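You operate a simulated robot arm through the tools that you are given. There is no shell and no other tool. Be economical: measure what you need, move in short steps, check, and stop when the job is done.

The job below is to be done with a simulated two-armed robot. You get a single attempt, and the scene is never put back.

JOB
Switch the stirrer switch on. Then put one of the white flags from the top of the side table on the window side of the island table. Then take the round dish that says "29" from the top of the side table and leave it on the shelf under the island table. Then put the green wedge on the window side of the island table. Then take the white wedge on the right half of the long bench and put it away on the top shelf under the long bench. Then open the blue lid. Do these in the order given. Set down upright: green wedge, white wedge.

It is judged by the outcome, as a careful person would: the job done as asked, and still so three seconds after it is handed in. It fails if anything else is knocked over, pushed out of place, dropped, spilled or broken. Lids that push on must go on centred and level and be pressed home; caps that screw on are set level and turned clockwise until they are tight.

ROBOT AND FRAMES
Two 7-joint arms with four-finger grippers on one trunk, on a base that drives. Base frame: it is fixed to the floor where the robot stands at the start and does not move with it; the origin is under the middle of the robot, x ahead of it, y to its left, z up; the surface under the hand at the start is at about z = 0.74. Units: m, rad, N and s.
The left shoulder is at the start at [0.04, 0.181, 1.154], the right one opposite. With the tool pointing down near the work surface each hand reaches from about 0.28 to 0.82 m from the robot's upright axis, wherever it stands, measured 20 degrees to its own side. Places, roughly: blue lid [3.4, 0, 0.9]; green wedge (11x6x12 cm) [-1.7, 1.3, 0.5]; round dish [0.75, 0, 0.75]; shelf under the island table [0.7, 1.2, 0.3]; stirrer switch [0.5, -0.1, 0.8]; top shelf under the long bench [-1.8, 1.2, 0.4]; white flag (6x3x3 cm) [0.8, -0.1, 0.8]; white wedge (11x6x12 cm) [-1.8, 2.7, 0.9]; window side of the island table [0.7, 1.2, 0.9]. Payload 3.67 kg a hand.
The TCP of each hand is the grasp point between the finger pads, 0.028 m short of the fingertips. In the tool frame z runs along the fingers and y along their closing line. The gripper opens to 0.112 m. The gripper's body begins 0.073 m behind the TCP.
Orientation is that of the tool frame in the base frame, as [roll, pitch, yaw] about the fixed x, y, z axes, in that order (R = Rz(yaw) Ry(pitch) Rx(roll)). With the fingers straight down and closing along the base's y, the tool's x points along the base's -x, its y along +y and its z along -z.

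CONTROLS
- The arms move only by the tool drive_tool. It takes "left_series", "right_series" or both (then of equal length, played together; a hand with none holds still); each is a list of rows, each a list of 7 numbers: the shift along the tool's x, y, z in m, then the turn, a rotation vector about the tool's x, y, z in rad, then the opening, from 0 (shut) to 1 (fully open). In form: [[tx, ty, tz, wx, wy, wz, gripper], ...]. A call has 1 to 8 rows; each row is the pose to reach, as a shift and turn from the pose commanded when the call began, along the tool's axes at that moment. Each row takes 0.2 s and may step no farther than 0.05 m and 0.15 rad from the row before; otherwise, or with a gripper value out of range, the whole call is refused. A pose out of reach is approached as far as the arm can. The call stops where the force on the tool passes 40 N (or 10 N more than at its start, if that is more) or the arm is blocked; 0.2 s more then pass. The fingers move at their own pace and stop on an object; they squeeze with about 34 N. The grip force told is the motor's: it shows also when the fingers shut on nothing. Time passes only in rows, and 0.2 s behind the last, so rows that repeat a pose let the fingers close. The reply holds the time, the measured pose of the TCP, the force on the tool along the base axes, the opening and the grip force, in the units named above and with some noise, with the torque about the TCP (base axes, N m) and any sound that the robot's microphone picked up, and new pictures: "views" is both (left out), scene, wrist or none (wrist: the cameras of the hands that moved).
- Cameras (640 x 400 px; columns grow to the right, rows downward): "scene" is now at [0.1067, 0.0062, 1.3758]; the picture's right is [0.08, -1.00, 0.00], its down [-0.63, -0.05, -0.78] and it looks along [0.77, 0.06, -0.63] (base axes); focal length 246 px, centre (320, 200). "left" rides on the left gripper at [0.06, 0.018, -0.104] in its tool frame; the picture's right is [-0.29, 0.96, 0.00], its down [-0.80, -0.24, -0.55] and it looks along [-0.53, -0.16, 0.83] (tool axes); focal length 234 px, centre (320, 200). "right" rides on the right gripper at [0.06, -0.018, -0.104] in its tool frame; the picture's right is [0.29, 0.96, 0.00], its down [-0.80, 0.24, -0.55] and it looks along [-0.53, 0.16, 0.83] (tool axes); focal length 234 px, centre (320, 200). There is no depth. A picture from a camera that has moved, and an enlarged one, comes with that camera's place and axes in the base frame and with its lens.
- lift_body(by): slides the trunk up (or, below 0, down) by that many m; the arms and the scene camera ride with it, the base frame stays. It gives what a move gives, with no picture.
- base_move(legs): drives the robot by 1 to 6 legs, each [ahead, left, turn to the left] in m, m and rad, along the robot's own axes; the way and the turn of a leg run together, so that a leg with both is an arc; at most 1.5 m and 3.142 rad a leg. The arms and the cameras ride along, it lands a little off, and it stops where it bumps. It gives what a move gives, and a new picture of the scene camera.
- pan_tilt(pan, tilt): turns the head with the scene camera to pan (to the left, within 1.501 rad either way) and tilt (down, from -0.506 to 1.204), counted from straight ahead of the robot. It gives what a move gives, and a new picture of the scene camera.
- close_up(camera, box): a new picture of the part [left, top, right, bottom] of that camera's present view, enlarged. No time passes.
- close_job(): hands the job in; it is judged then, once.

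Go step by step. Nothing tells you exact positions but the pictures and the camera data: compare them with the known pose of the tool, close in by small moves and look again before you grip or let go. The budget is 165 turns and 260 pictures, counting those below and the enlarged ones. Unless the task says otherwise, let go and move clear before handing in, and close with one line.

The tools are called by a JSON object that holds its "fn" and its "kwargs". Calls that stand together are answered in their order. drive_tool: Moves the arms, as the interface text tells. Its arguments: {"type":"object","properties":{"left_series":{"type":"array"},"right_series":{"type":"array"},"views":{"type":"string","enum":["both","scene","wrist","none"]}},"required":[]} The other tools are called the same way: lift_body (by) slides the trunk up or down; base_move (legs) drives the base; pan_tilt (pan, tilt) turns the head that bears the scene camera; close_up (camera, box) takes an enlarged picture of a part of a camera's view; close_job () hands the job in.

At the start:

```text
time_s: 0.0
left_tool_pos: [0.4781, 0.1662, 1.0834]
left_orientation: [3.142, 0.0, 3.141]
left_force: [-0.1, 0.2, 0.3]
left_ft_torque: [-0.02, -0.02, 0.02]
left_width: 0.1118
left_grasp_force: 0.1
right_tool_pos: [0.5615, -0.2704, 1.1849]
right_orientation: [3.141, 0.0, 3.14]
right_force: [0.3, 0.5, -0.1]
right_ft_torque: [-0.01, 0.01, -0.02]
right_width: 0.1124
right_grasp_force: 0.1
trunk travel left (down, up): [-0.275, 0.239]
robot x, y, heading: [-0.0027, -0.0005, -0.004]
head pan, tilt: [0.075, 0.682]
```

scene: 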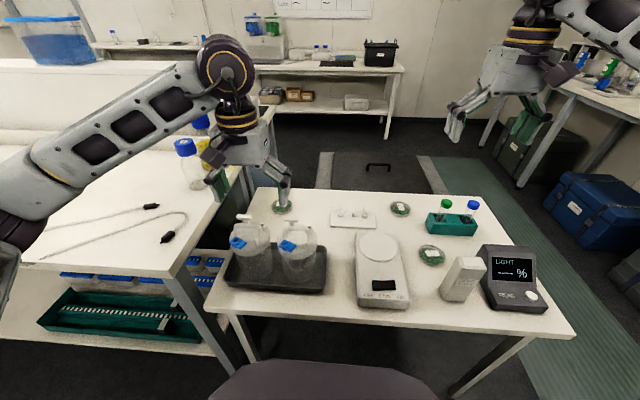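
right: 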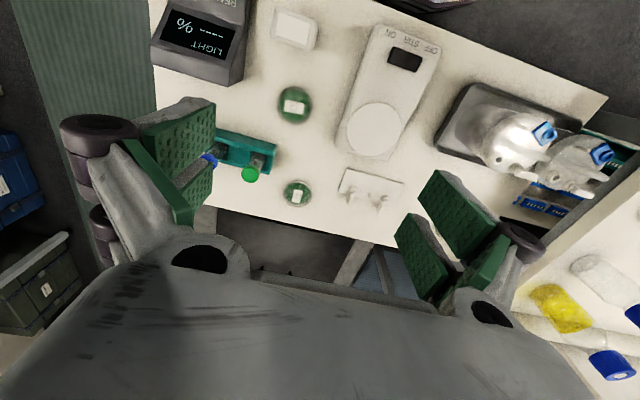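
left: 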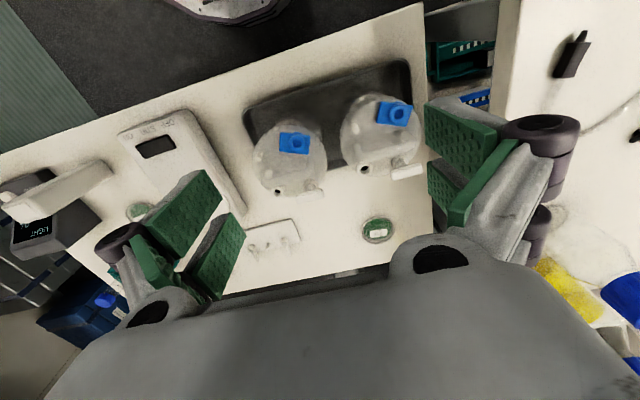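

I see the side table ahead with a stirrer (white plate with a dark rocker), dishes, a white flag board and a light meter. I'll enlarge the views to read the details.

{"fn": "close_up", "kwargs": {"camera": "scene", "box": [330, 220, 430, 320]}}

{"fn": "close_up", "kwargs": {"camera": "scene", "box": [260, 180, 500, 280]}}

{"fn": "close_up", "kwargs": {"camera": "right", "box": [260, 10, 460, 210]}}

```text
4.00 times, centred on (380, 270) of scene
camera zoom: at [0.1067, 0.0062, 1.3758], right [0.08, -1.0, 0.0], down [-0.63, -0.05, -0.78], along [0.77, 0.06, -0.63], focal length 985 px, centre (80, -80)
```

zoom: 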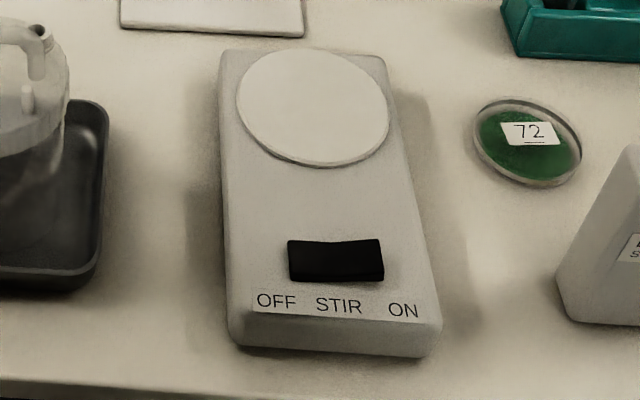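

```text
2.67 times, centred on (380, 230) of scene
camera zoom: at [0.1067, 0.0062, 1.3758], right [0.08, -1.0, 0.0], down [-0.63, -0.05, -0.78], along [0.77, 0.06, -0.63], focal length 656 px, centre (160, 120)
```

zoom: 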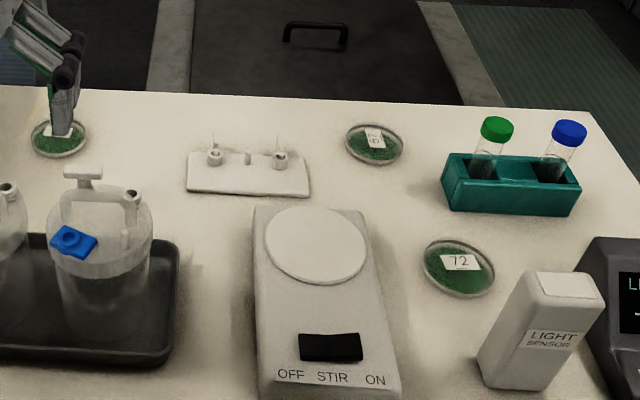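

```text
2.00 times, centred on (360, 110) of right
camera zoom: at [0.5022, -0.2894, 1.2881], right [-0.29, 0.96, 0.0], down [0.8, 0.24, 0.55], along [0.53, 0.16, -0.83], focal length 468 px, centre (240, 380)
```

zoom: 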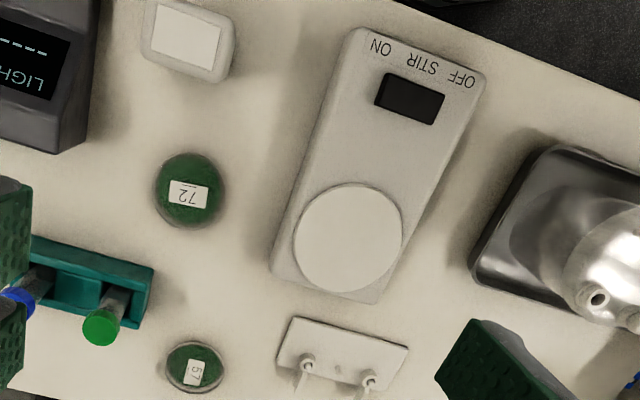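

The board near [0.79, -0.07] may hold the flags; I'll look closer at it and the dishes' labels.

{"fn": "close_up", "kwargs": {"camera": "scene", "box": [322, 195, 386, 235]}}

{"fn": "close_up", "kwargs": {"camera": "left", "box": [236, 200, 396, 300]}}

{"fn": "close_up", "kwargs": {"camera": "right", "box": [270, 160, 410, 230]}}

```text
10.00 times, centred on (354, 215) of scene
camera zoom: at [0.1067, 0.0062, 1.3758], right [0.08, -1.0, 0.0], down [-0.63, -0.05, -0.78], along [0.77, 0.06, -0.63], focal length 2462 px, centre (-20, 50)
```

zoom: 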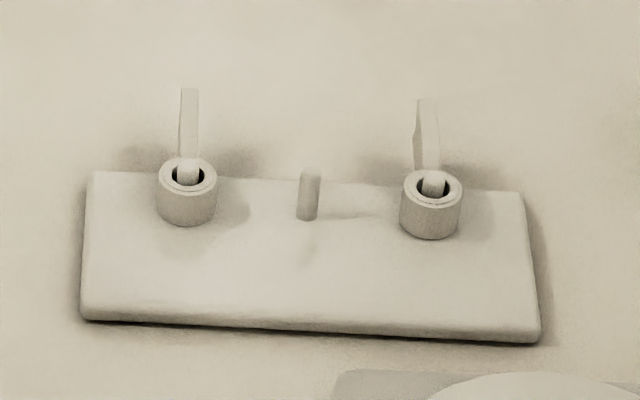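

```text
4.00 times, centred on (316, 250) of left
camera zoom: at [0.4186, 0.1833, 1.1864], right [0.29, 0.96, 0.0], down [0.8, -0.24, 0.55], along [0.53, -0.16, -0.83], focal length 937 px, centre (336, 0)
```

zoom: 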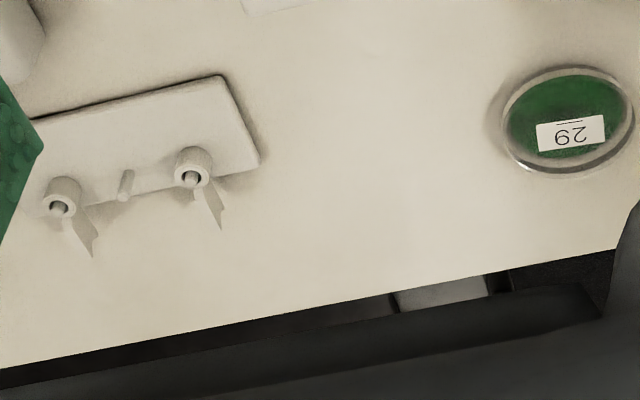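

```text
4.57 times, centred on (340, 195) of right
camera zoom: at [0.5022, -0.2894, 1.2881], right [-0.29, 0.96, 0.0], down [0.8, 0.24, 0.55], along [0.53, 0.16, -0.83], focal length 1070 px, centre (229, 223)
```

zoom: 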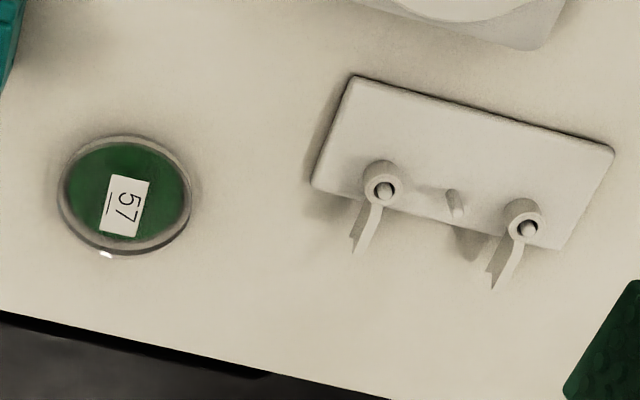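

Dish "29" is the one at the back left; the two white flags stand on the small peg board. First the switch: the rocker is at about [0.48, -0.135, 0.795] with ON at its right end, so I bring the closed right hand over that end.

{"fn": "drive_tool", "kwargs": {"right_series": [[0.01, 0.015, 0.035, 0, 0, 0, 0.5], [0.02, 0.03, 0.07, 0, 0, 0, 0], [0.03, 0.045, 0.105, 0, 0, 0, 0], [0.04, 0.06, 0.14, 0, 0, 0, 0], [0.05, 0.075, 0.175, 0, 0, 0, 0], [0.06, 0.09, 0.21, 0, 0, 0, 0], [0.07, 0.105, 0.245, 0, 0, 0, 0], [0.083, 0.115, 0.285, 0, 0, 0, 0]]}}

```text
time_s: 1.8
left_tool_pos: [0.4779, 0.1666, 1.0834]
left_orientation: [-3.141, -0.002, -3.14]
left_force: [0.4, 0.4, -1.0]
left_ft_torque: [-0.03, -0.03, 0.01]
left_width: 0.1121
left_grasp_force: 0.2
right_tool_pos: [0.477, -0.1556, 0.8986]
right_orientation: [3.141, 0.003, 3.141]
right_force: [0.1, 0.3, 0.7]
right_ft_torque: [-0.01, -0.03, -0.01]
right_width: 0.0
right_grasp_force: 33.6
trunk travel left (down, up): [-0.275, 0.239]
robot x, y, heading: [-0.002, 0.0004, -0.002]
head pan, tilt: [0.075, 0.682]
camera scene: at [0.1065, 0.006, 1.3759], right [0.08, -1.0, 0.0], down [-0.63, -0.05, -0.78], along [0.77, 0.06, -0.63], focal length 246 px, centre (320, 200)
camera right: at [0.4175, -0.174, 1.0023], right [-0.29, 0.96, 0.0], down [0.8, 0.24, 0.56], along [0.53, 0.16, -0.83], focal length 234 px, centre (320, 200)
```

scene: 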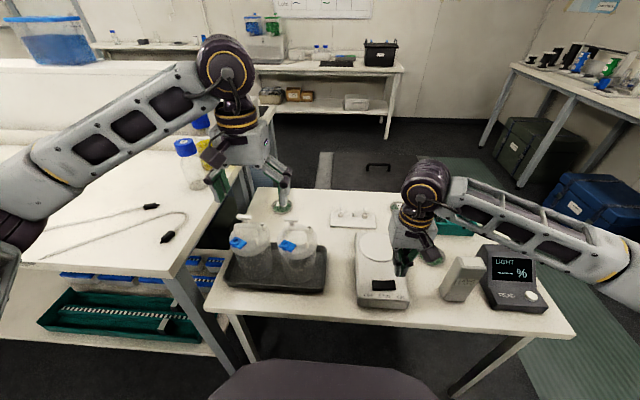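
right: 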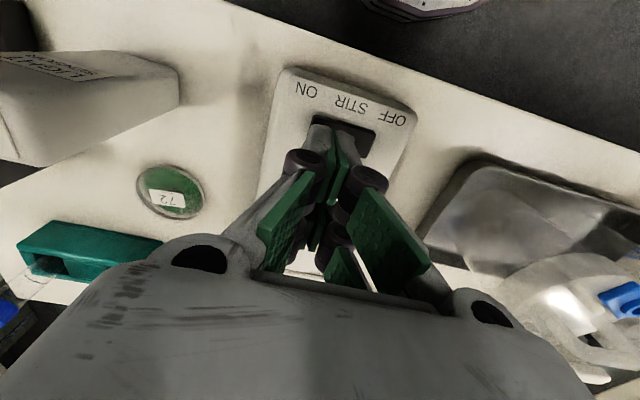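

The closed fingers are over the ON end of the rocker. I'll press straight down in small steps.

{"fn": "drive_tool", "kwargs": {"right_series": [[0, 0, 0.03, 0, 0, 0, 0], [0, 0, 0.06, 0, 0, 0, 0], [0, 0, 0.07, 0, 0, 0, 0], [0, 0, 0.077, 0, 0, 0, 0], [0, 0, 0.083, 0, 0, 0, 0], [0, 0, 0.088, 0, 0, 0, 0]], "views": "wrist"}}

```text
time_s: 3.2
left_tool_pos: [0.4781, 0.1649, 1.0856]
left_orientation: [-3.142, 0.002, -3.14]
left_force: [0.4, -0.3, 0.1]
left_ft_torque: [0.05, 0.03, 0.01]
left_width: 0.1119
left_grasp_force: 0.1
right_tool_pos: [0.4797, -0.1534, 0.822]
right_orientation: [3.136, 0.012, -3.14]
right_force: [-13.0, -3.3, 22.3]
right_ft_torque: [0.07, 0.51, 0.17]
right_width: 0.0001
right_grasp_force: 34.1
trunk travel left (down, up): [-0.275, 0.239]
robot x, y, heading: [-0.0015, 0.003, -0.004]
head pan, tilt: [0.075, 0.682]
heard: click
stopped in row 6 (right hand): the force on the tool passed its limit at 46 N (the readings are from after the stop); the commanded pose is now the measured one
camera right: at [0.4187, -0.1745, 0.9248], right [-0.29, 0.96, 0.0], down [0.79, 0.24, 0.56], along [0.54, 0.17, -0.83], focal length 234 px, centre (320, 200)
```

right: 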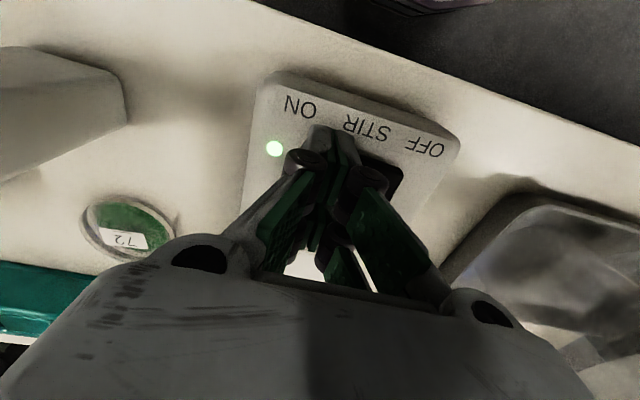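

A click and a green lamp: the stirrer is on. I raise the hand clear and look around for the window side of the island table.

{"fn": "drive_tool", "kwargs": {"right_series": [[0, 0, -0.04, 0, 0, 0, 0], [0, 0, -0.08, 0, 0, 0, 0.3], [0, -0.03, -0.12, 0, 0, 0, 0.5], [0, -0.06, -0.15, 0, 0, 0, 0.5]], "views": "scene"}}

{"fn": "pan_tilt", "kwargs": {"pan": 1.0, "tilt": 0.4}}

{"fn": "pan_tilt", "kwargs": {"pan": 1.5, "tilt": 0.2}}

```text
time_s: 4.2
left_tool_pos: [0.4776, 0.1652, 1.0834]
left_orientation: [-3.141, -0.001, 3.14]
left_force: [0.5, 0.1, 0.4]
left_ft_torque: [0.03, 0.01, -0.03]
left_width: 0.1118
left_grasp_force: 0.1
right_tool_pos: [0.4791, -0.2153, 0.9704]
right_orientation: [3.139, 0.01, -3.141]
right_force: [0.1, 0.6, 0.8]
right_ft_torque: [-0.02, -0.04, 0.02]
right_width: 0.0555
right_grasp_force: 0.1
trunk travel left (down, up): [-0.275, 0.239]
robot x, y, heading: [-0.0007, -0.0003, -0.0]
head pan, tilt: [0.075, 0.682]
camera scene: at [0.1058, 0.0057, 1.3759], right [0.08, -1.0, 0.0], down [-0.63, -0.05, -0.78], along [0.77, 0.06, -0.63], focal length 246 px, centre (320, 200)
```

scene: 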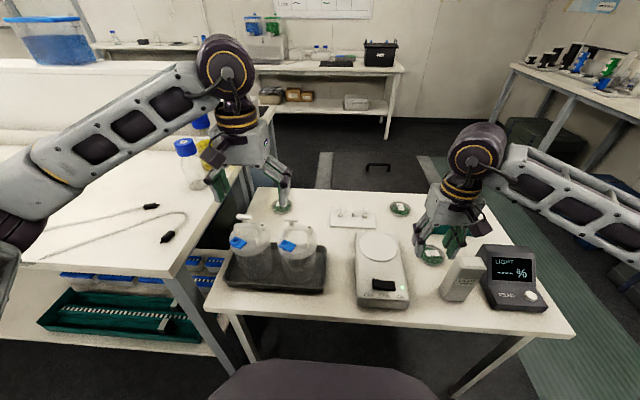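

```text
time_s: 5.4
left_tool_pos: [0.4795, 0.1657, 1.0828]
left_orientation: [3.14, 0.0, -3.141]
left_force: [-0.2, 0.2, -0.8]
left_ft_torque: [-0.01, -0.01, 0.0]
left_width: 0.1119
left_grasp_force: 0.0
right_tool_pos: [0.4798, -0.2155, 0.968]
right_orientation: [3.138, 0.011, 3.141]
right_force: [0.2, 0.0, 0.4]
right_ft_torque: [0.01, 0.04, 0.02]
right_width: 0.0563
right_grasp_force: 0.0
trunk travel left (down, up): [-0.275, 0.239]
robot x, y, heading: [-0.001, 0.0035, 0.001]
head pan, tilt: [1.0, 0.4]
camera scene: at [0.0714, 0.0776, 1.4012], right [0.84, -0.54, 0.0], down [-0.21, -0.33, -0.92], along [0.5, 0.77, -0.39], focal length 246 px, centre (320, 200)
```

scene: 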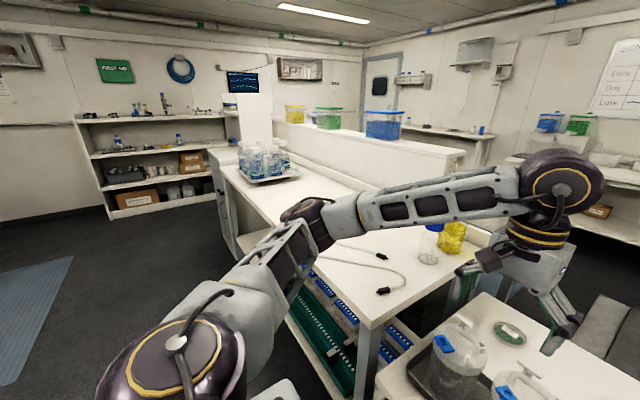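

```text
time_s: 6.3
left_tool_pos: [0.4792, 0.1664, 1.0836]
left_orientation: [-3.14, 0.001, 3.141]
left_force: [0.0, 0.4, 1.2]
left_ft_torque: [-0.02, 0.02, 0.02]
left_width: 0.112
left_grasp_force: 0.0
right_tool_pos: [0.4803, -0.2156, 0.9682]
right_orientation: [3.138, 0.01, 3.142]
right_force: [1.0, 0.4, 0.4]
right_ft_torque: [0.0, 0.0, 0.03]
right_width: 0.0559
right_grasp_force: 0.0
trunk travel left (down, up): [-0.275, 0.239]
robot x, y, heading: [0.0006, 0.0002, -0.001]
head pan, tilt: [1.499, 0.201]
camera scene: at [0.028, 0.0926, 1.4198], right [1.0, -0.07, 0.0], down [-0.01, -0.2, -0.98], along [0.07, 0.98, -0.2], focal length 246 px, centre (320, 200)
```

scene: 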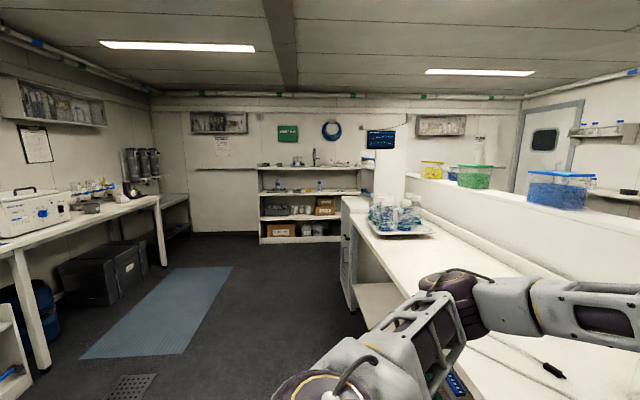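

The island's near side top (x about 0.7) matches the given place. Next I bring the right hand over the peg board to look closely at the right-hand flag, which I take to be at about [0.772, -0.11, 0.775].

{"fn": "pan_tilt", "kwargs": {"pan": 0.0, "tilt": 0.75}}

{"fn": "drive_tool", "kwargs": {"right_series": [[-0.04, 0.02, 0, 0, 0, 0, 0.5], [-0.08, 0.04, 0, 0, 0, 0, 0.5], [-0.12, 0.06, 0, 0, 0, 0, 0.5], [-0.16, 0.08, 0, 0, 0, 0, 0.5], [-0.2, 0.1, 0, 0, 0, 0, 0.5], [-0.22, 0.105, 0.02, 0, 0, 0, 0.5], [-0.22, 0.105, 0.04, 0, 0, 0, 0.5]]}}

```text
time_s: 7.9
left_tool_pos: [0.479, 0.1669, 1.0834]
left_orientation: [-3.141, 0.001, -3.141]
left_force: [0.7, 0.0, 0.1]
left_ft_torque: [0.01, 0.0, 0.03]
left_width: 0.112
left_grasp_force: 0.0
right_tool_pos: [0.4803, -0.2149, 0.9704]
right_orientation: [3.138, 0.009, 3.14]
right_force: [0.6, 0.1, 0.5]
right_ft_torque: [0.01, 0.0, 0.0]
right_width: 0.0561
right_grasp_force: 0.0
trunk travel left (down, up): [-0.275, 0.239]
robot x, y, heading: [-0.0007, 0.0018, -0.002]
head pan, tilt: [0.0, 0.75]
camera scene: at [0.104, -0.0003, 1.3701], right [0.0, -1.0, 0.0], down [-0.68, 0.0, -0.73], along [0.73, 0.0, -0.68], focal length 246 px, centre (320, 200)
```

scene: 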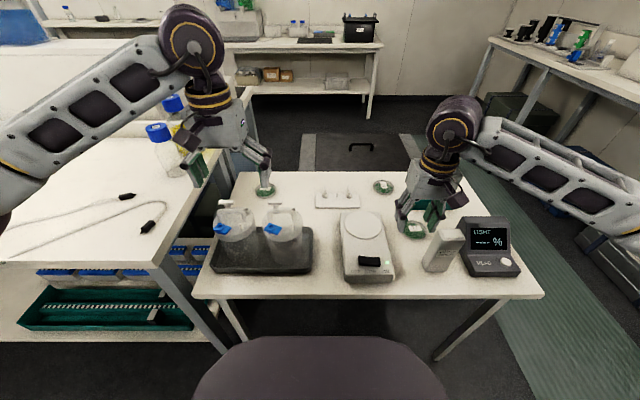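

```text
time_s: 9.5
left_tool_pos: [0.4797, 0.1664, 1.0833]
left_orientation: [3.142, 0.001, -3.14]
left_force: [-0.3, -0.4, -0.4]
left_ft_torque: [-0.04, -0.03, 0.02]
left_width: 0.1118
left_grasp_force: 0.0
right_tool_pos: [0.7012, -0.11, 0.9349]
right_orientation: [3.137, 0.011, 3.141]
right_force: [0.0, 1.0, 0.2]
right_ft_torque: [0.0, 0.0, 0.01]
right_width: 0.0559
right_grasp_force: 0.0
trunk travel left (down, up): [-0.275, 0.239]
robot x, y, heading: [0.0025, -0.0012, 0.006]
head pan, tilt: [0.0, 0.75]
camera scene: at [0.1041, -0.0004, 1.3701], right [0.0, -1.0, 0.0], down [-0.68, 0.0, -0.73], along [0.73, 0.0, -0.68], focal length 246 px, centre (320, 200)
camera right: at [0.6402, -0.1284, 1.0379], right [-0.29, 0.96, 0.0], down [0.79, 0.24, 0.56], along [0.54, 0.16, -0.83], focal length 234 px, centre (320, 200)
```

scene: 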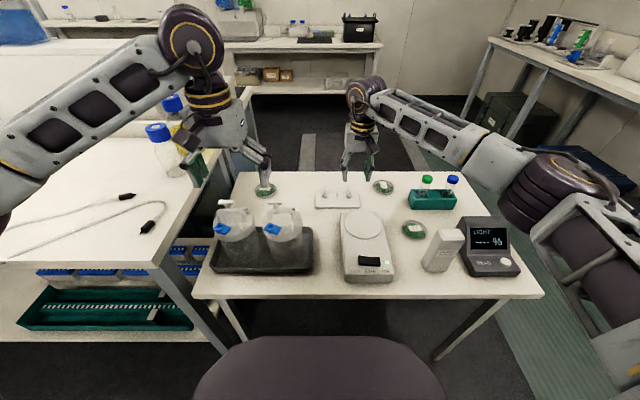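
right: 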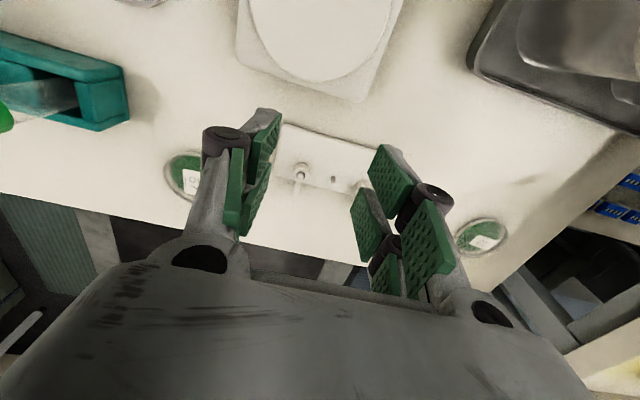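

The flag shows between the fingers; I enlarge it.

{"fn": "close_up", "kwargs": {"camera": "right", "box": [260, 130, 380, 205]}}

{"fn": "close_up", "kwargs": {"camera": "scene", "box": [305, 170, 385, 220]}}

```text
5.33 times, centred on (320, 168) of right
camera zoom: at [0.6402, -0.1284, 1.0379], right [-0.29, 0.96, 0.0], down [0.79, 0.24, 0.56], along [0.54, 0.16, -0.83], focal length 1249 px, centre (320, 373)
```

zoom: 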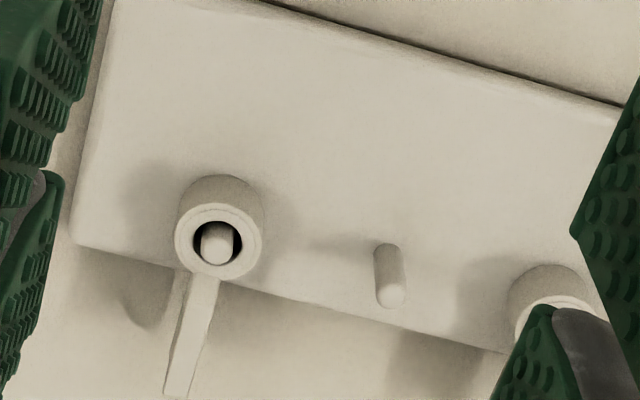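

```text
8.00 times, centred on (345, 195) of scene
camera zoom: at [0.1041, -0.0004, 1.3701], right [0.0, -1.0, 0.0], down [-0.68, 0.0, -0.73], along [0.73, 0.0, -0.68], focal length 1969 px, centre (120, 240)
```

zoom: 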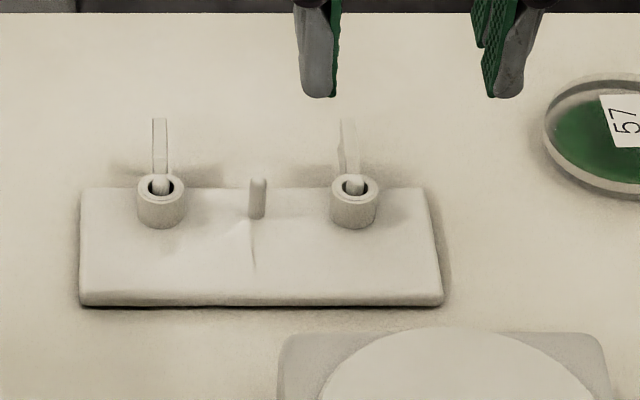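

The right flag's ring top is at about [0.781, -0.110, 0.775], about 2.1 cm across on a peg, with its tail pointing away. I move over it and partly down, then check.

{"fn": "drive_tool", "kwargs": {"right_series": [[-0.03, 0, 0.01, 0, 0, 0, 0.35], [-0.06, 0, 0.03, 0, 0, 0, 0.35], [-0.079, 0, 0.06, 0, 0, 0, 0.35], [-0.079, 0, 0.09, 0, 0, 0, 0.35], [-0.079, 0, 0.115, 0, 0, 0, 0.35]]}}

{"fn": "close_up", "kwargs": {"camera": "right", "box": [240, 160, 400, 260]}}

{"fn": "close_up", "kwargs": {"camera": "scene", "box": [305, 150, 385, 200]}}

```text
time_s: 10.7
left_tool_pos: [0.4788, 0.1653, 1.0831]
left_orientation: [-3.141, -0.002, -3.14]
left_force: [-0.9, 1.2, 0.3]
left_ft_torque: [0.01, 0.01, 0.01]
left_width: 0.112
left_grasp_force: 0.1
right_tool_pos: [0.7736, -0.1138, 0.8178]
right_orientation: [3.137, 0.01, 3.14]
right_force: [-0.7, -0.2, 1.2]
right_ft_torque: [-0.03, -0.02, 0.03]
right_width: 0.0392
right_grasp_force: 0.0
right hand out of reach, approached as far as the arm can: row 5
trunk travel left (down, up): [-0.275, 0.239]
robot x, y, heading: [0.003, -0.0029, 0.003]
head pan, tilt: [0.0, 0.75]
camera scene: at [0.1042, -0.0001, 1.3701], right [0.0, -1.0, 0.0], down [-0.68, 0.0, -0.73], along [0.73, 0.0, -0.68], focal length 246 px, centre (320, 200)
camera right: at [0.7126, -0.1328, 0.9219], right [-0.29, 0.96, 0.0], down [0.79, 0.24, 0.56], along [0.54, 0.16, -0.83], focal length 234 px, centre (320, 200)
```

scene: 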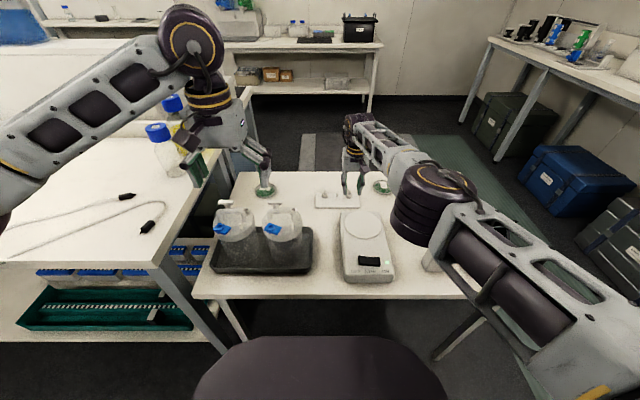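
right: 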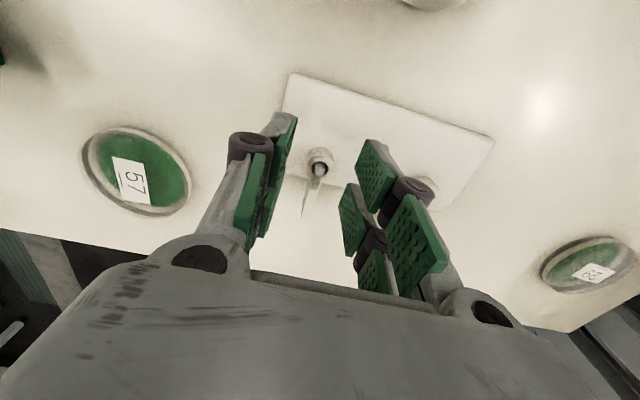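

```text
4.00 times, centred on (320, 210) of right
camera zoom: at [0.7126, -0.1328, 0.9219], right [-0.29, 0.96, 0.0], down [0.79, 0.24, 0.56], along [0.54, 0.16, -0.83], focal length 937 px, centre (320, 160)
```

zoom: 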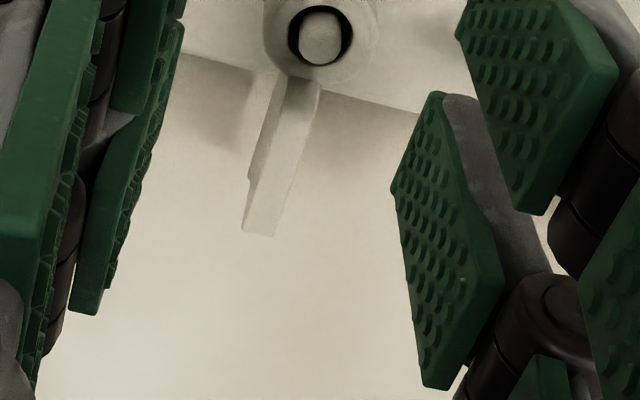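

```text
8.00 times, centred on (345, 175) of scene
camera zoom: at [0.1042, -0.0001, 1.3701], right [0.0, -1.0, 0.0], down [-0.68, 0.0, -0.73], along [0.73, 0.0, -0.68], focal length 1969 px, centre (120, 400)
```

zoom: 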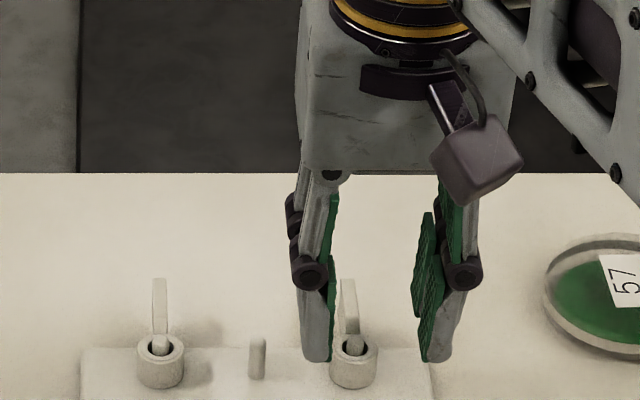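

The arm is at its reach limit just short of the flag, so I'll lift and then look down to see how much clearance the base has to drive a few centimetres forward.

{"fn": "drive_tool", "kwargs": {"right_series": [[0.01, 0, -0.03, 0, 0, 0, 0.35], [0.02, 0, -0.06, 0, 0, 0, 0.35], [0.03, 0, -0.09, 0, 0, 0, 0.35]], "views": "none"}}

{"fn": "pan_tilt", "kwargs": {"pan": 0.0, "tilt": 1.2}}

```text
time_s: 11.5
left_tool_pos: [0.4786, 0.1656, 1.0836]
left_orientation: [3.141, 0.003, 3.141]
left_force: [-0.9, 0.2, 0.6]
left_ft_torque: [-0.02, -0.05, -0.01]
left_width: 0.1117
left_grasp_force: 0.0
right_tool_pos: [0.7799, -0.1136, 0.9188]
right_orientation: [3.137, 0.007, 3.14]
right_force: [-0.5, 0.4, -1.3]
right_ft_torque: [-0.03, -0.1, 0.03]
right_width: 0.0391
right_grasp_force: 0.1
right hand out of reach, approached as far as the arm can: row 1, 2, 3
trunk travel left (down, up): [-0.275, 0.239]
robot x, y, heading: [-0.0039, -0.0037, 0.002]
head pan, tilt: [0.0, 0.75]
```

```text
time_s: 12.4
left_tool_pos: [0.4791, 0.1657, 1.0828]
left_orientation: [-3.14, 0.0, -3.14]
left_force: [0.9, 0.1, 0.3]
left_ft_torque: [-0.02, -0.01, -0.03]
left_width: 0.1123
left_grasp_force: 0.0
right_tool_pos: [0.7804, -0.1137, 0.9178]
right_orientation: [3.138, 0.008, 3.141]
right_force: [-0.1, 0.1, -1.0]
right_ft_torque: [0.0, 0.03, 0.0]
right_width: 0.0393
right_grasp_force: 0.0
trunk travel left (down, up): [-0.275, 0.239]
robot x, y, heading: [0.0029, 0.0044, -0.002]
head pan, tilt: [0.0, 1.201]
camera scene: at [0.0775, -0.0002, 1.3384], right [0.0, -1.0, 0.0], down [-0.93, 0.0, -0.36], along [0.36, 0.0, -0.93], focal length 246 px, centre (320, 200)
```

scene: 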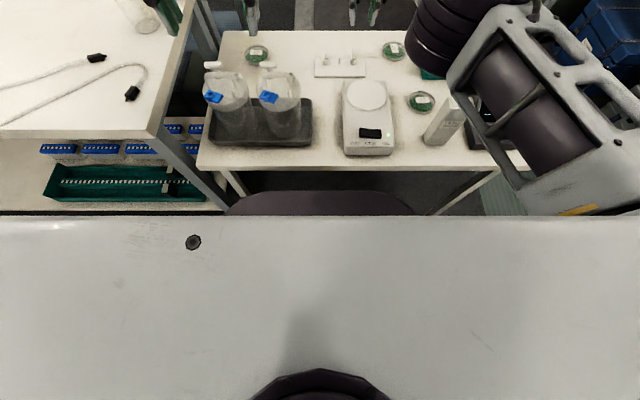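

The table's front edge is at about x = 0.40, leaving room ahead. I drive 7 cm forward with both hands high.

{"fn": "base_move", "kwargs": {"legs": [[0.07, 0, 0]]}}

{"fn": "pan_tilt", "kwargs": {"pan": 0.0, "tilt": 0.75}}

```text
time_s: 13.5
left_tool_pos: [0.5487, 0.1654, 1.0824]
left_orientation: [-3.141, 0.0, 3.141]
left_force: [0.7, -0.5, -0.3]
left_ft_torque: [-0.01, 0.06, -0.02]
left_width: 0.112
left_grasp_force: 0.1
right_tool_pos: [0.8497, -0.1139, 0.917]
right_orientation: [3.137, 0.007, 3.141]
right_force: [0.2, 0.3, -0.4]
right_ft_torque: [-0.02, 0.02, -0.01]
right_width: 0.0393
right_grasp_force: 0.1
trunk travel left (down, up): [-0.275, 0.239]
robot x, y, heading: [0.0708, -0.0001, -0.001]
head pan, tilt: [0.0, 1.201]
camera scene: at [0.1476, -0.0003, 1.3383], right [0.0, -1.0, 0.0], down [-0.93, 0.0, -0.36], along [0.36, 0.0, -0.93], focal length 246 px, centre (320, 200)
```

scene: 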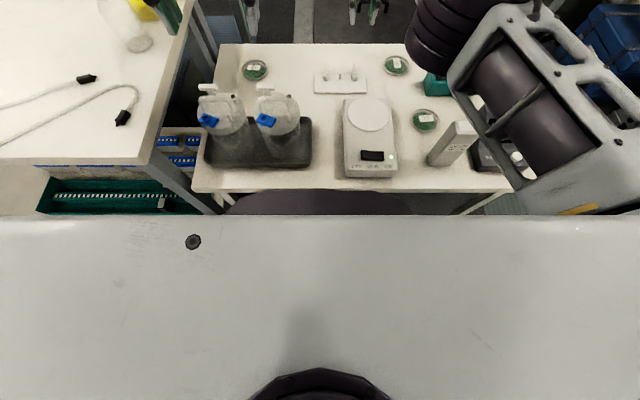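

```text
time_s: 14.4
left_tool_pos: [0.547, 0.1664, 1.0839]
left_orientation: [3.141, 0.0, 3.14]
left_force: [0.0, 0.4, -0.1]
left_ft_torque: [-0.01, -0.03, 0.01]
left_width: 0.112
left_grasp_force: 0.2
right_tool_pos: [0.8494, -0.1143, 0.9184]
right_orientation: [3.139, 0.008, -3.141]
right_force: [0.5, 0.9, -0.2]
right_ft_torque: [-0.01, 0.01, 0.0]
right_width: 0.0391
right_grasp_force: 0.1
trunk travel left (down, up): [-0.275, 0.239]
robot x, y, heading: [0.07, -0.0014, 0.001]
head pan, tilt: [0.0, 0.75]
camera scene: at [0.1723, -0.0003, 1.3701], right [0.0, -1.0, 0.0], down [-0.68, 0.0, -0.73], along [0.73, 0.0, -0.68], focal length 246 px, centre (320, 200)
```

scene: 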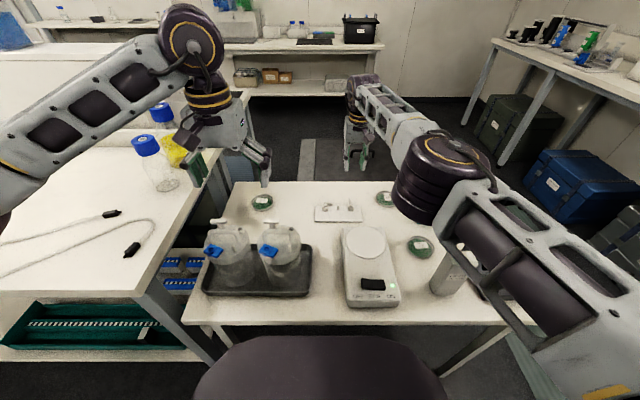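

Now I bring the hand back over the flag and down to z about 0.82.

{"fn": "drive_tool", "kwargs": {"right_series": [[0.03, 0.001, 0.02, 0, 0, 0, 0.35], [0.06, 0.002, 0.04, 0, 0, 0, 0.35], [0.068, 0.003, 0.06, 0, 0, 0, 0.35], [0.068, 0.003, 0.08, 0, 0, 0, 0.35], [0.068, 0.003, 0.1, 0, 0, 0, 0.35]], "views": "wrist"}}

{"fn": "close_up", "kwargs": {"camera": "right", "box": [240, 160, 400, 260]}}

{"fn": "close_up", "kwargs": {"camera": "scene", "box": [305, 170, 385, 220]}}

```text
time_s: 15.6
left_tool_pos: [0.5475, 0.1663, 1.0827]
left_orientation: [3.141, -0.002, 3.141]
left_force: [0.5, 0.1, 0.6]
left_ft_torque: [0.03, 0.03, -0.04]
left_width: 0.1119
left_grasp_force: 0.1
right_tool_pos: [0.8455, -0.1058, 0.8801]
right_orientation: [3.137, 0.007, 3.141]
right_force: [-0.6, 1.3, -1.2]
right_ft_torque: [0.0, -0.01, 0.0]
right_width: 0.0392
right_grasp_force: 0.0
right hand out of reach, approached as far as the arm can: row 1, 2, 3, 4, 5
trunk travel left (down, up): [-0.275, 0.239]
robot x, y, heading: [0.0668, 0.0007, -0.001]
head pan, tilt: [0.0, 0.75]
camera right: at [0.7859, -0.1251, 0.9831], right [-0.29, 0.96, 0.0], down [0.79, 0.24, 0.56], along [0.54, 0.16, -0.83], focal length 234 px, centre (320, 200)
```

right: 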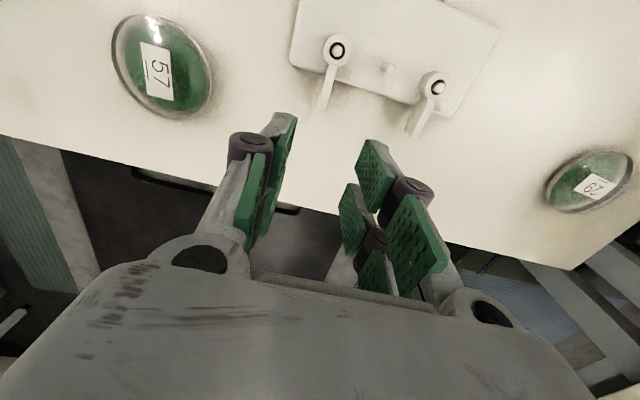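

```text
4.00 times, centred on (320, 210) of right
camera zoom: at [0.7859, -0.1251, 0.9831], right [-0.29, 0.96, 0.0], down [0.79, 0.24, 0.56], along [0.54, 0.16, -0.83], focal length 937 px, centre (320, 160)
```

zoom: 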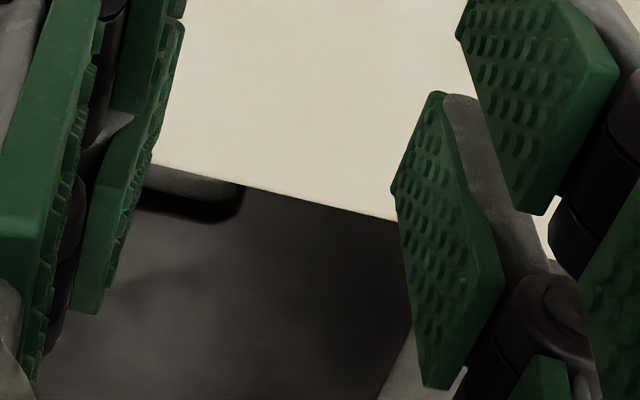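

```text
8.00 times, centred on (345, 195) of scene
camera zoom: at [0.1733, -0.0003, 1.3701], right [0.0, -1.0, 0.0], down [-0.68, 0.0, -0.73], along [0.73, 0.0, -0.68], focal length 1969 px, centre (120, 240)
```

zoom: 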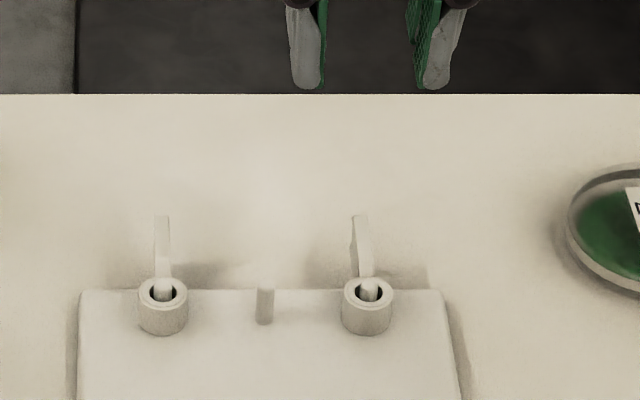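

The hand is stuck past its reach limit; I pull it well back and up to recover a clean pose.

{"fn": "drive_tool", "kwargs": {"right_series": [[0.03, 0, -0.02, 0, 0, 0, 0.35], [0.06, 0, -0.04, 0, 0, 0, 0.35], [0.1, 0, -0.05, 0, 0, 0, 0.35], [0.14, 0, -0.05, 0, 0, 0, 0.35]], "views": "scene"}}

```text
time_s: 16.6
left_tool_pos: [0.5485, 0.1659, 1.083]
left_orientation: [3.14, 0.001, -3.141]
left_force: [0.5, 0.5, 0.0]
left_ft_torque: [-0.03, -0.01, 0.0]
left_width: 0.1119
left_grasp_force: 0.0
right_tool_pos: [0.8462, -0.1027, 0.8915]
right_orientation: [3.137, 0.007, 3.141]
right_force: [0.2, -0.2, -0.4]
right_ft_torque: [0.0, -0.01, -0.02]
right_width: 0.0392
right_grasp_force: 0.0
right hand out of reach, approached as far as the arm can: row 1, 2, 3, 4
trunk travel left (down, up): [-0.275, 0.239]
robot x, y, heading: [0.0726, 0.0014, -0.001]
head pan, tilt: [0.0, 0.75]
camera scene: at [0.1732, -0.0003, 1.3701], right [0.0, -1.0, 0.0], down [-0.68, 0.0, -0.73], along [0.73, 0.0, -0.68], focal length 246 px, centre (320, 200)
```

scene: 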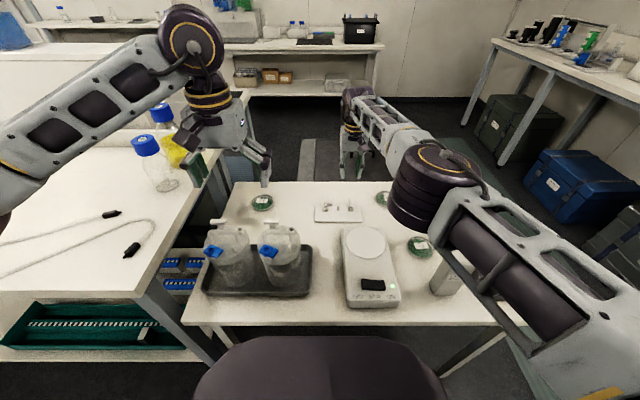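

Still limited; the elbow has dropped low. I try moving up and to the right.

{"fn": "drive_tool", "kwargs": {"right_series": [[0.0, -0.04, -0.02, 0, 0, 0, 0.35], [0.0, -0.08, -0.04, 0, 0, 0, 0.35], [0.0, -0.12, -0.06, 0, 0, 0, 0.35], [0.03, -0.15, -0.08, 0, 0, 0, 0.35], [0.06, -0.16, -0.1, 0, 0, 0, 0.35], [0.1, -0.16, -0.12, 0, 0, 0, 0.35]], "views": "scene"}}

```text
time_s: 18.2
left_tool_pos: [0.5473, 0.1671, 1.0839]
left_orientation: [3.141, 0.002, -3.139]
left_force: [0.0, -0.6, 0.1]
left_ft_torque: [-0.01, -0.01, 0.03]
left_width: 0.1117
left_grasp_force: 0.1
right_tool_pos: [0.7744, -0.3198, 1.0124]
right_orientation: [3.123, 0.028, 2.978]
right_force: [-0.3, 0.4, 0.6]
right_ft_torque: [-0.05, 0.0, -0.01]
right_width: 0.0389
right_grasp_force: 0.1
right hand out of reach, approached as far as the arm can: row 1, 2, 3
trunk travel left (down, up): [-0.275, 0.239]
robot x, y, heading: [0.0697, -0.0015, -0.001]
head pan, tilt: [0.0, 0.75]
stopped in row 6 (right hand): the arm was blocked; the commanded pose is now the measured one
camera scene: at [0.1731, 0.0003, 1.3701], right [0.0, -1.0, 0.0], down [-0.68, 0.0, -0.73], along [0.73, 0.0, -0.68], focal length 246 px, centre (320, 200)
```

scene: 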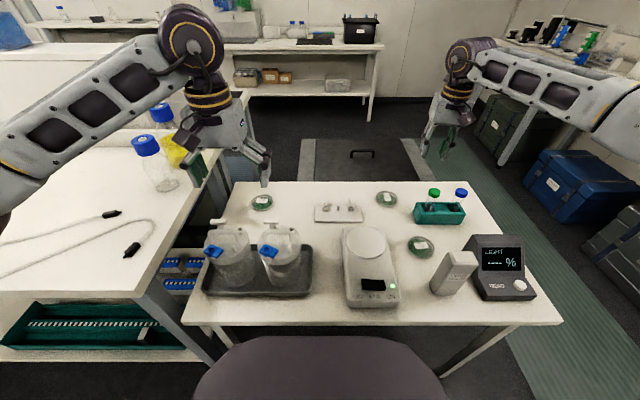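

The arm is free again with its elbow raised. I straighten the yaw and bring the hand to [0.72, -0.11, 0.95].

{"fn": "drive_tool", "kwargs": {"right_series": [[0.015, 0.033, 0.01, 0, 0, -0.027, 0.35], [0.03, 0.066, 0.02, 0, 0, -0.054, 0.35], [0.045, 0.099, 0.03, 0, 0, -0.081, 0.35], [0.06, 0.132, 0.04, 0, 0, -0.108, 0.35], [0.075, 0.165, 0.05, 0, 0, -0.135, 0.35], [0.0875, 0.198, 0.06, 0, 0, -0.163, 0.35]], "views": "wrist"}}

```text
time_s: 19.6
left_tool_pos: [0.5477, 0.1669, 1.0835]
left_orientation: [3.142, 0.001, 3.139]
left_force: [0.3, 1.6, 0.6]
left_ft_torque: [0.01, -0.01, -0.01]
left_width: 0.1121
left_grasp_force: 0.0
right_tool_pos: [0.7218, -0.107, 0.9517]
right_orientation: [3.126, 0.03, -3.14]
right_force: [0.7, -0.2, 0.7]
right_ft_torque: [0.01, 0.0, 0.02]
right_width: 0.0393
right_grasp_force: 0.1
trunk travel left (down, up): [-0.275, 0.239]
robot x, y, heading: [0.0696, 0.0003, -0.002]
head pan, tilt: [0.0, 0.75]
camera right: at [0.659, -0.1283, 1.0536], right [-0.29, 0.96, 0.01], down [0.78, 0.23, 0.58], along [0.55, 0.17, -0.81], focal length 234 px, centre (320, 200)
```

right: 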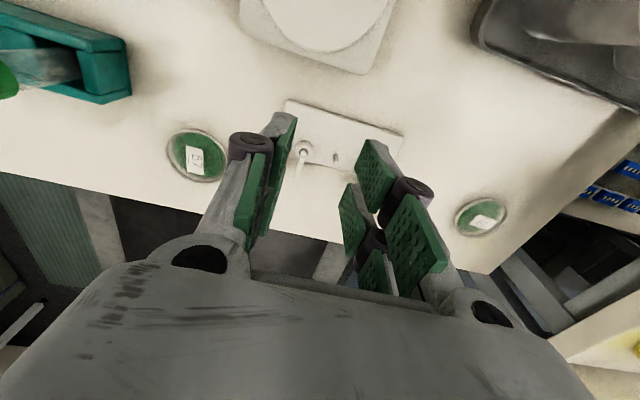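

I level the tool and go over the flag at z about 0.825.

{"fn": "drive_tool", "kwargs": {"right_series": [[-0.02, -0.001, 0.02, 0.008, -0.015, 0, 0.35], [-0.04, -0.003, 0.05, 0.015, -0.03, 0, 0.35], [-0.055, -0.004, 0.08, 0.015, -0.03, 0, 0.35], [-0.055, -0.004, 0.105, 0.015, -0.03, 0, 0.35], [-0.055, -0.004, 0.125, 0.015, -0.03, 0, 0.35]], "views": "wrist"}}

{"fn": "close_up", "kwargs": {"camera": "scene", "box": [305, 170, 385, 220]}}

{"fn": "close_up", "kwargs": {"camera": "right", "box": [260, 130, 380, 205]}}

```text
time_s: 20.8
left_tool_pos: [0.5477, 0.1668, 1.0826]
left_orientation: [-3.141, 0.0, 3.142]
left_force: [0.7, 0.1, -0.5]
left_ft_torque: [-0.02, 0.04, 0.0]
left_width: 0.1119
left_grasp_force: 0.1
right_tool_pos: [0.7794, -0.1136, 0.83]
right_orientation: [3.14, 0.06, -3.14]
right_force: [0.5, 1.0, 0.1]
right_ft_torque: [0.0, -0.01, 0.01]
right_width: 0.0393
right_grasp_force: 0.2
trunk travel left (down, up): [-0.275, 0.239]
robot x, y, heading: [0.0717, -0.001, -0.0]
head pan, tilt: [0.0, 0.75]
camera right: at [0.7158, -0.1322, 0.9297], right [-0.29, 0.96, -0.02], down [0.76, 0.24, 0.6], along [0.58, 0.16, -0.8], focal length 234 px, centre (320, 200)
```

right: 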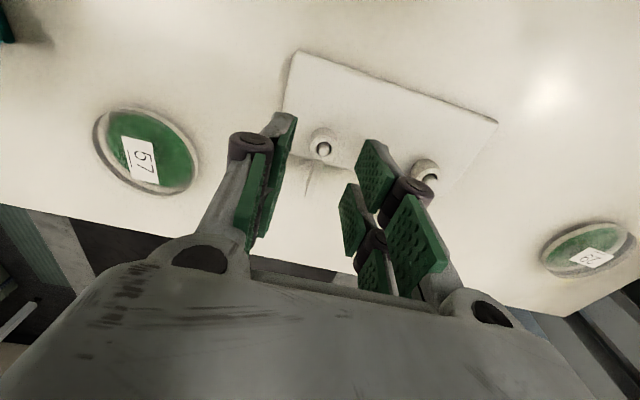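

```text
8.00 times, centred on (345, 195) of scene
camera zoom: at [0.1736, -0.0003, 1.3701], right [0.0, -1.0, 0.0], down [-0.68, 0.0, -0.73], along [0.73, 0.0, -0.68], focal length 1969 px, centre (120, 240)
```

zoom: 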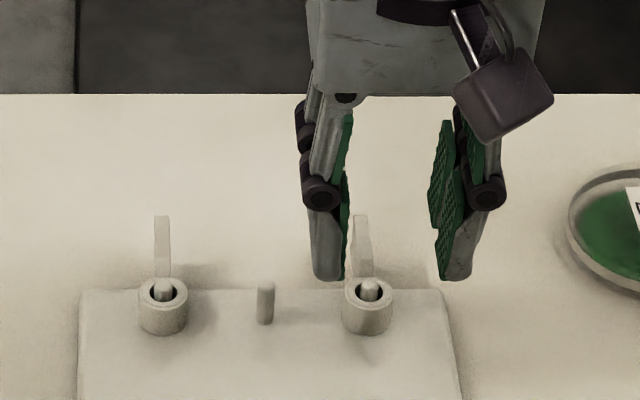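

```text
5.33 times, centred on (320, 168) of right
camera zoom: at [0.7158, -0.1322, 0.9297], right [-0.29, 0.96, -0.02], down [0.76, 0.24, 0.6], along [0.58, 0.16, -0.8], focal length 1249 px, centre (320, 373)
```

zoom: 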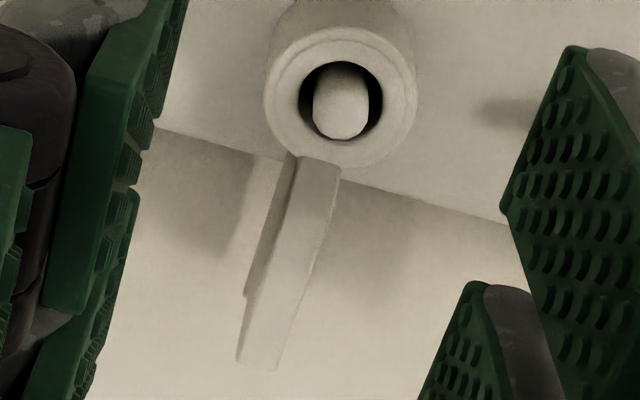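

I correct the residual tilt, shift about 4 mm left, lower around the ring and close.

{"fn": "drive_tool", "kwargs": {"right_series": [[0.0, 0.004, 0.005, 0, 0.03, 0, 0.35], [-0.002, 0.004, 0.015, 0, 0.06, 0, 0.35], [-0.002, 0.004, 0.028, 0, 0.06, 0, 0.35], [0.0, 0.004, 0.044, 0, 0.06, 0, 0.35]], "views": "wrist"}}

{"fn": "close_up", "kwargs": {"camera": "scene", "box": [305, 170, 385, 220]}}

```text
time_s: 21.8
left_tool_pos: [0.5489, 0.1663, 1.0829]
left_orientation: [3.14, -0.001, 3.141]
left_force: [-0.3, -0.3, -0.5]
left_ft_torque: [0.03, 0.02, -0.01]
left_width: 0.1117
left_grasp_force: 0.1
right_tool_pos: [0.7853, -0.1076, 0.7875]
right_orientation: [-3.141, 0.0, -3.141]
right_force: [0.4, 0.4, 0.0]
right_ft_torque: [0.01, -0.01, 0.0]
right_width: 0.0395
right_grasp_force: 0.0
trunk travel left (down, up): [-0.275, 0.239]
robot x, y, heading: [0.0664, 0.0038, -0.0]
head pan, tilt: [0.0, 0.75]
camera right: at [0.7253, -0.1269, 0.8913], right [-0.29, 0.96, 0.0], down [0.8, 0.24, 0.55], along [0.53, 0.16, -0.83], focal length 234 px, centre (320, 200)
```

right: 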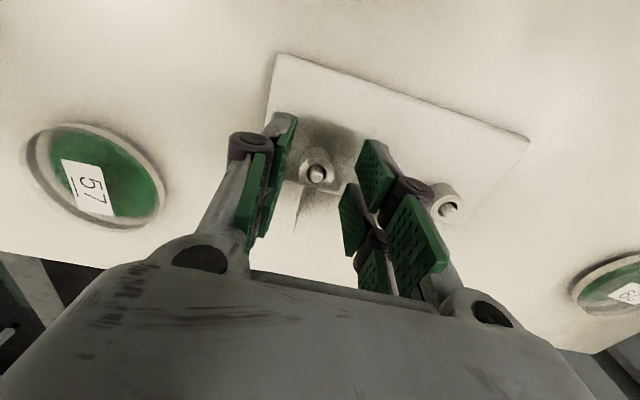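

```text
8.00 times, centred on (345, 195) of scene
camera zoom: at [0.1737, 0.0001, 1.3701], right [0.0, -1.0, 0.0], down [-0.68, 0.0, -0.73], along [0.73, 0.0, -0.68], focal length 1969 px, centre (120, 240)
```

zoom: 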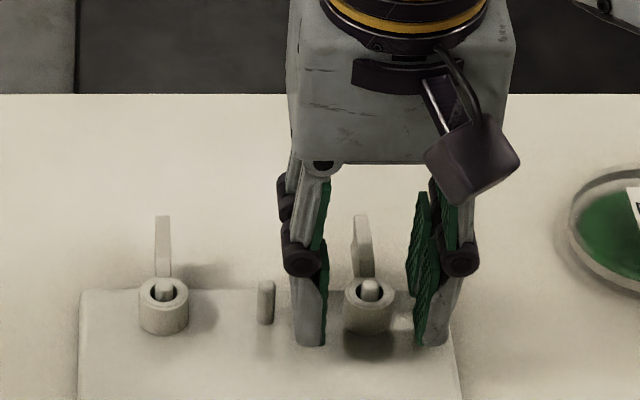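

The fingers straddle the ring evenly. I close and lift.

{"fn": "drive_tool", "kwargs": {"right_series": [[0, 0, 0, 0, 0, 0, 0.1], [0, 0, 0, 0, 0, 0, 0.1], [0, 0, -0.02, 0, 0, 0, 0.1], [0, 0, -0.04, 0, 0, 0, 0.1], [0, 0, -0.07, 0, 0, 0, 0.1], [0, 0, -0.1, 0, 0, 0, 0.1], [0, 0, -0.13, 0, 0, 0, 0.1]], "views": "wrist"}}

{"fn": "close_up", "kwargs": {"camera": "scene", "box": [305, 120, 385, 220]}}

```text
time_s: 23.4
left_tool_pos: [0.5466, 0.1664, 1.0836]
left_orientation: [-3.14, 0.001, 3.141]
left_force: [0.1, -0.1, 0.5]
left_ft_torque: [-0.02, 0.0, 0.01]
left_width: 0.112
left_grasp_force: 0.2
right_tool_pos: [0.7821, -0.1044, 0.9203]
right_orientation: [-3.141, 0.001, -3.139]
right_force: [1.2, 0.8, -0.3]
right_ft_torque: [-0.01, -0.01, -0.01]
right_width: 0.0188
right_grasp_force: 34.2
trunk travel left (down, up): [-0.275, 0.239]
robot x, y, heading: [0.0671, -0.0021, -0.001]
head pan, tilt: [0.0, 0.75]
camera right: at [0.7237, -0.124, 1.0233], right [-0.29, 0.96, 0.0], down [0.8, 0.24, 0.55], along [0.53, 0.16, -0.83], focal length 234 px, centre (320, 200)
```

right: 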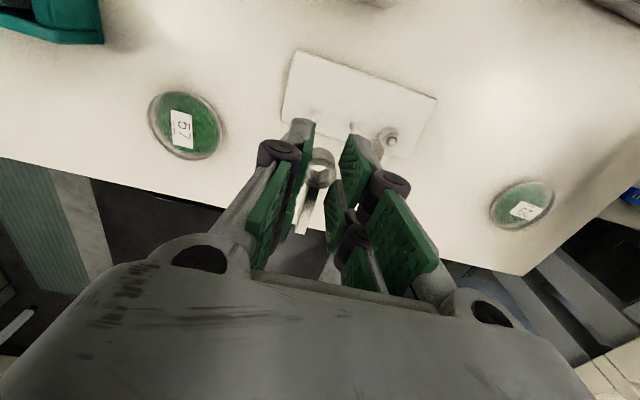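

```text
4.00 times, centred on (345, 170) of scene
camera zoom: at [0.1727, 0.0002, 1.3702], right [0.0, -1.0, 0.0], down [-0.68, 0.0, -0.73], along [0.73, 0.0, -0.68], focal length 985 px, centre (220, 320)
```

zoom: 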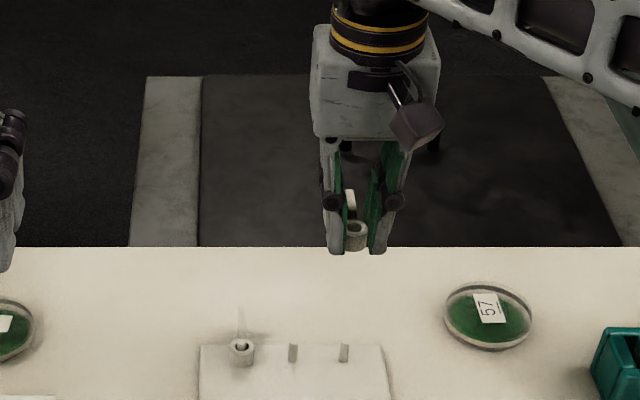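

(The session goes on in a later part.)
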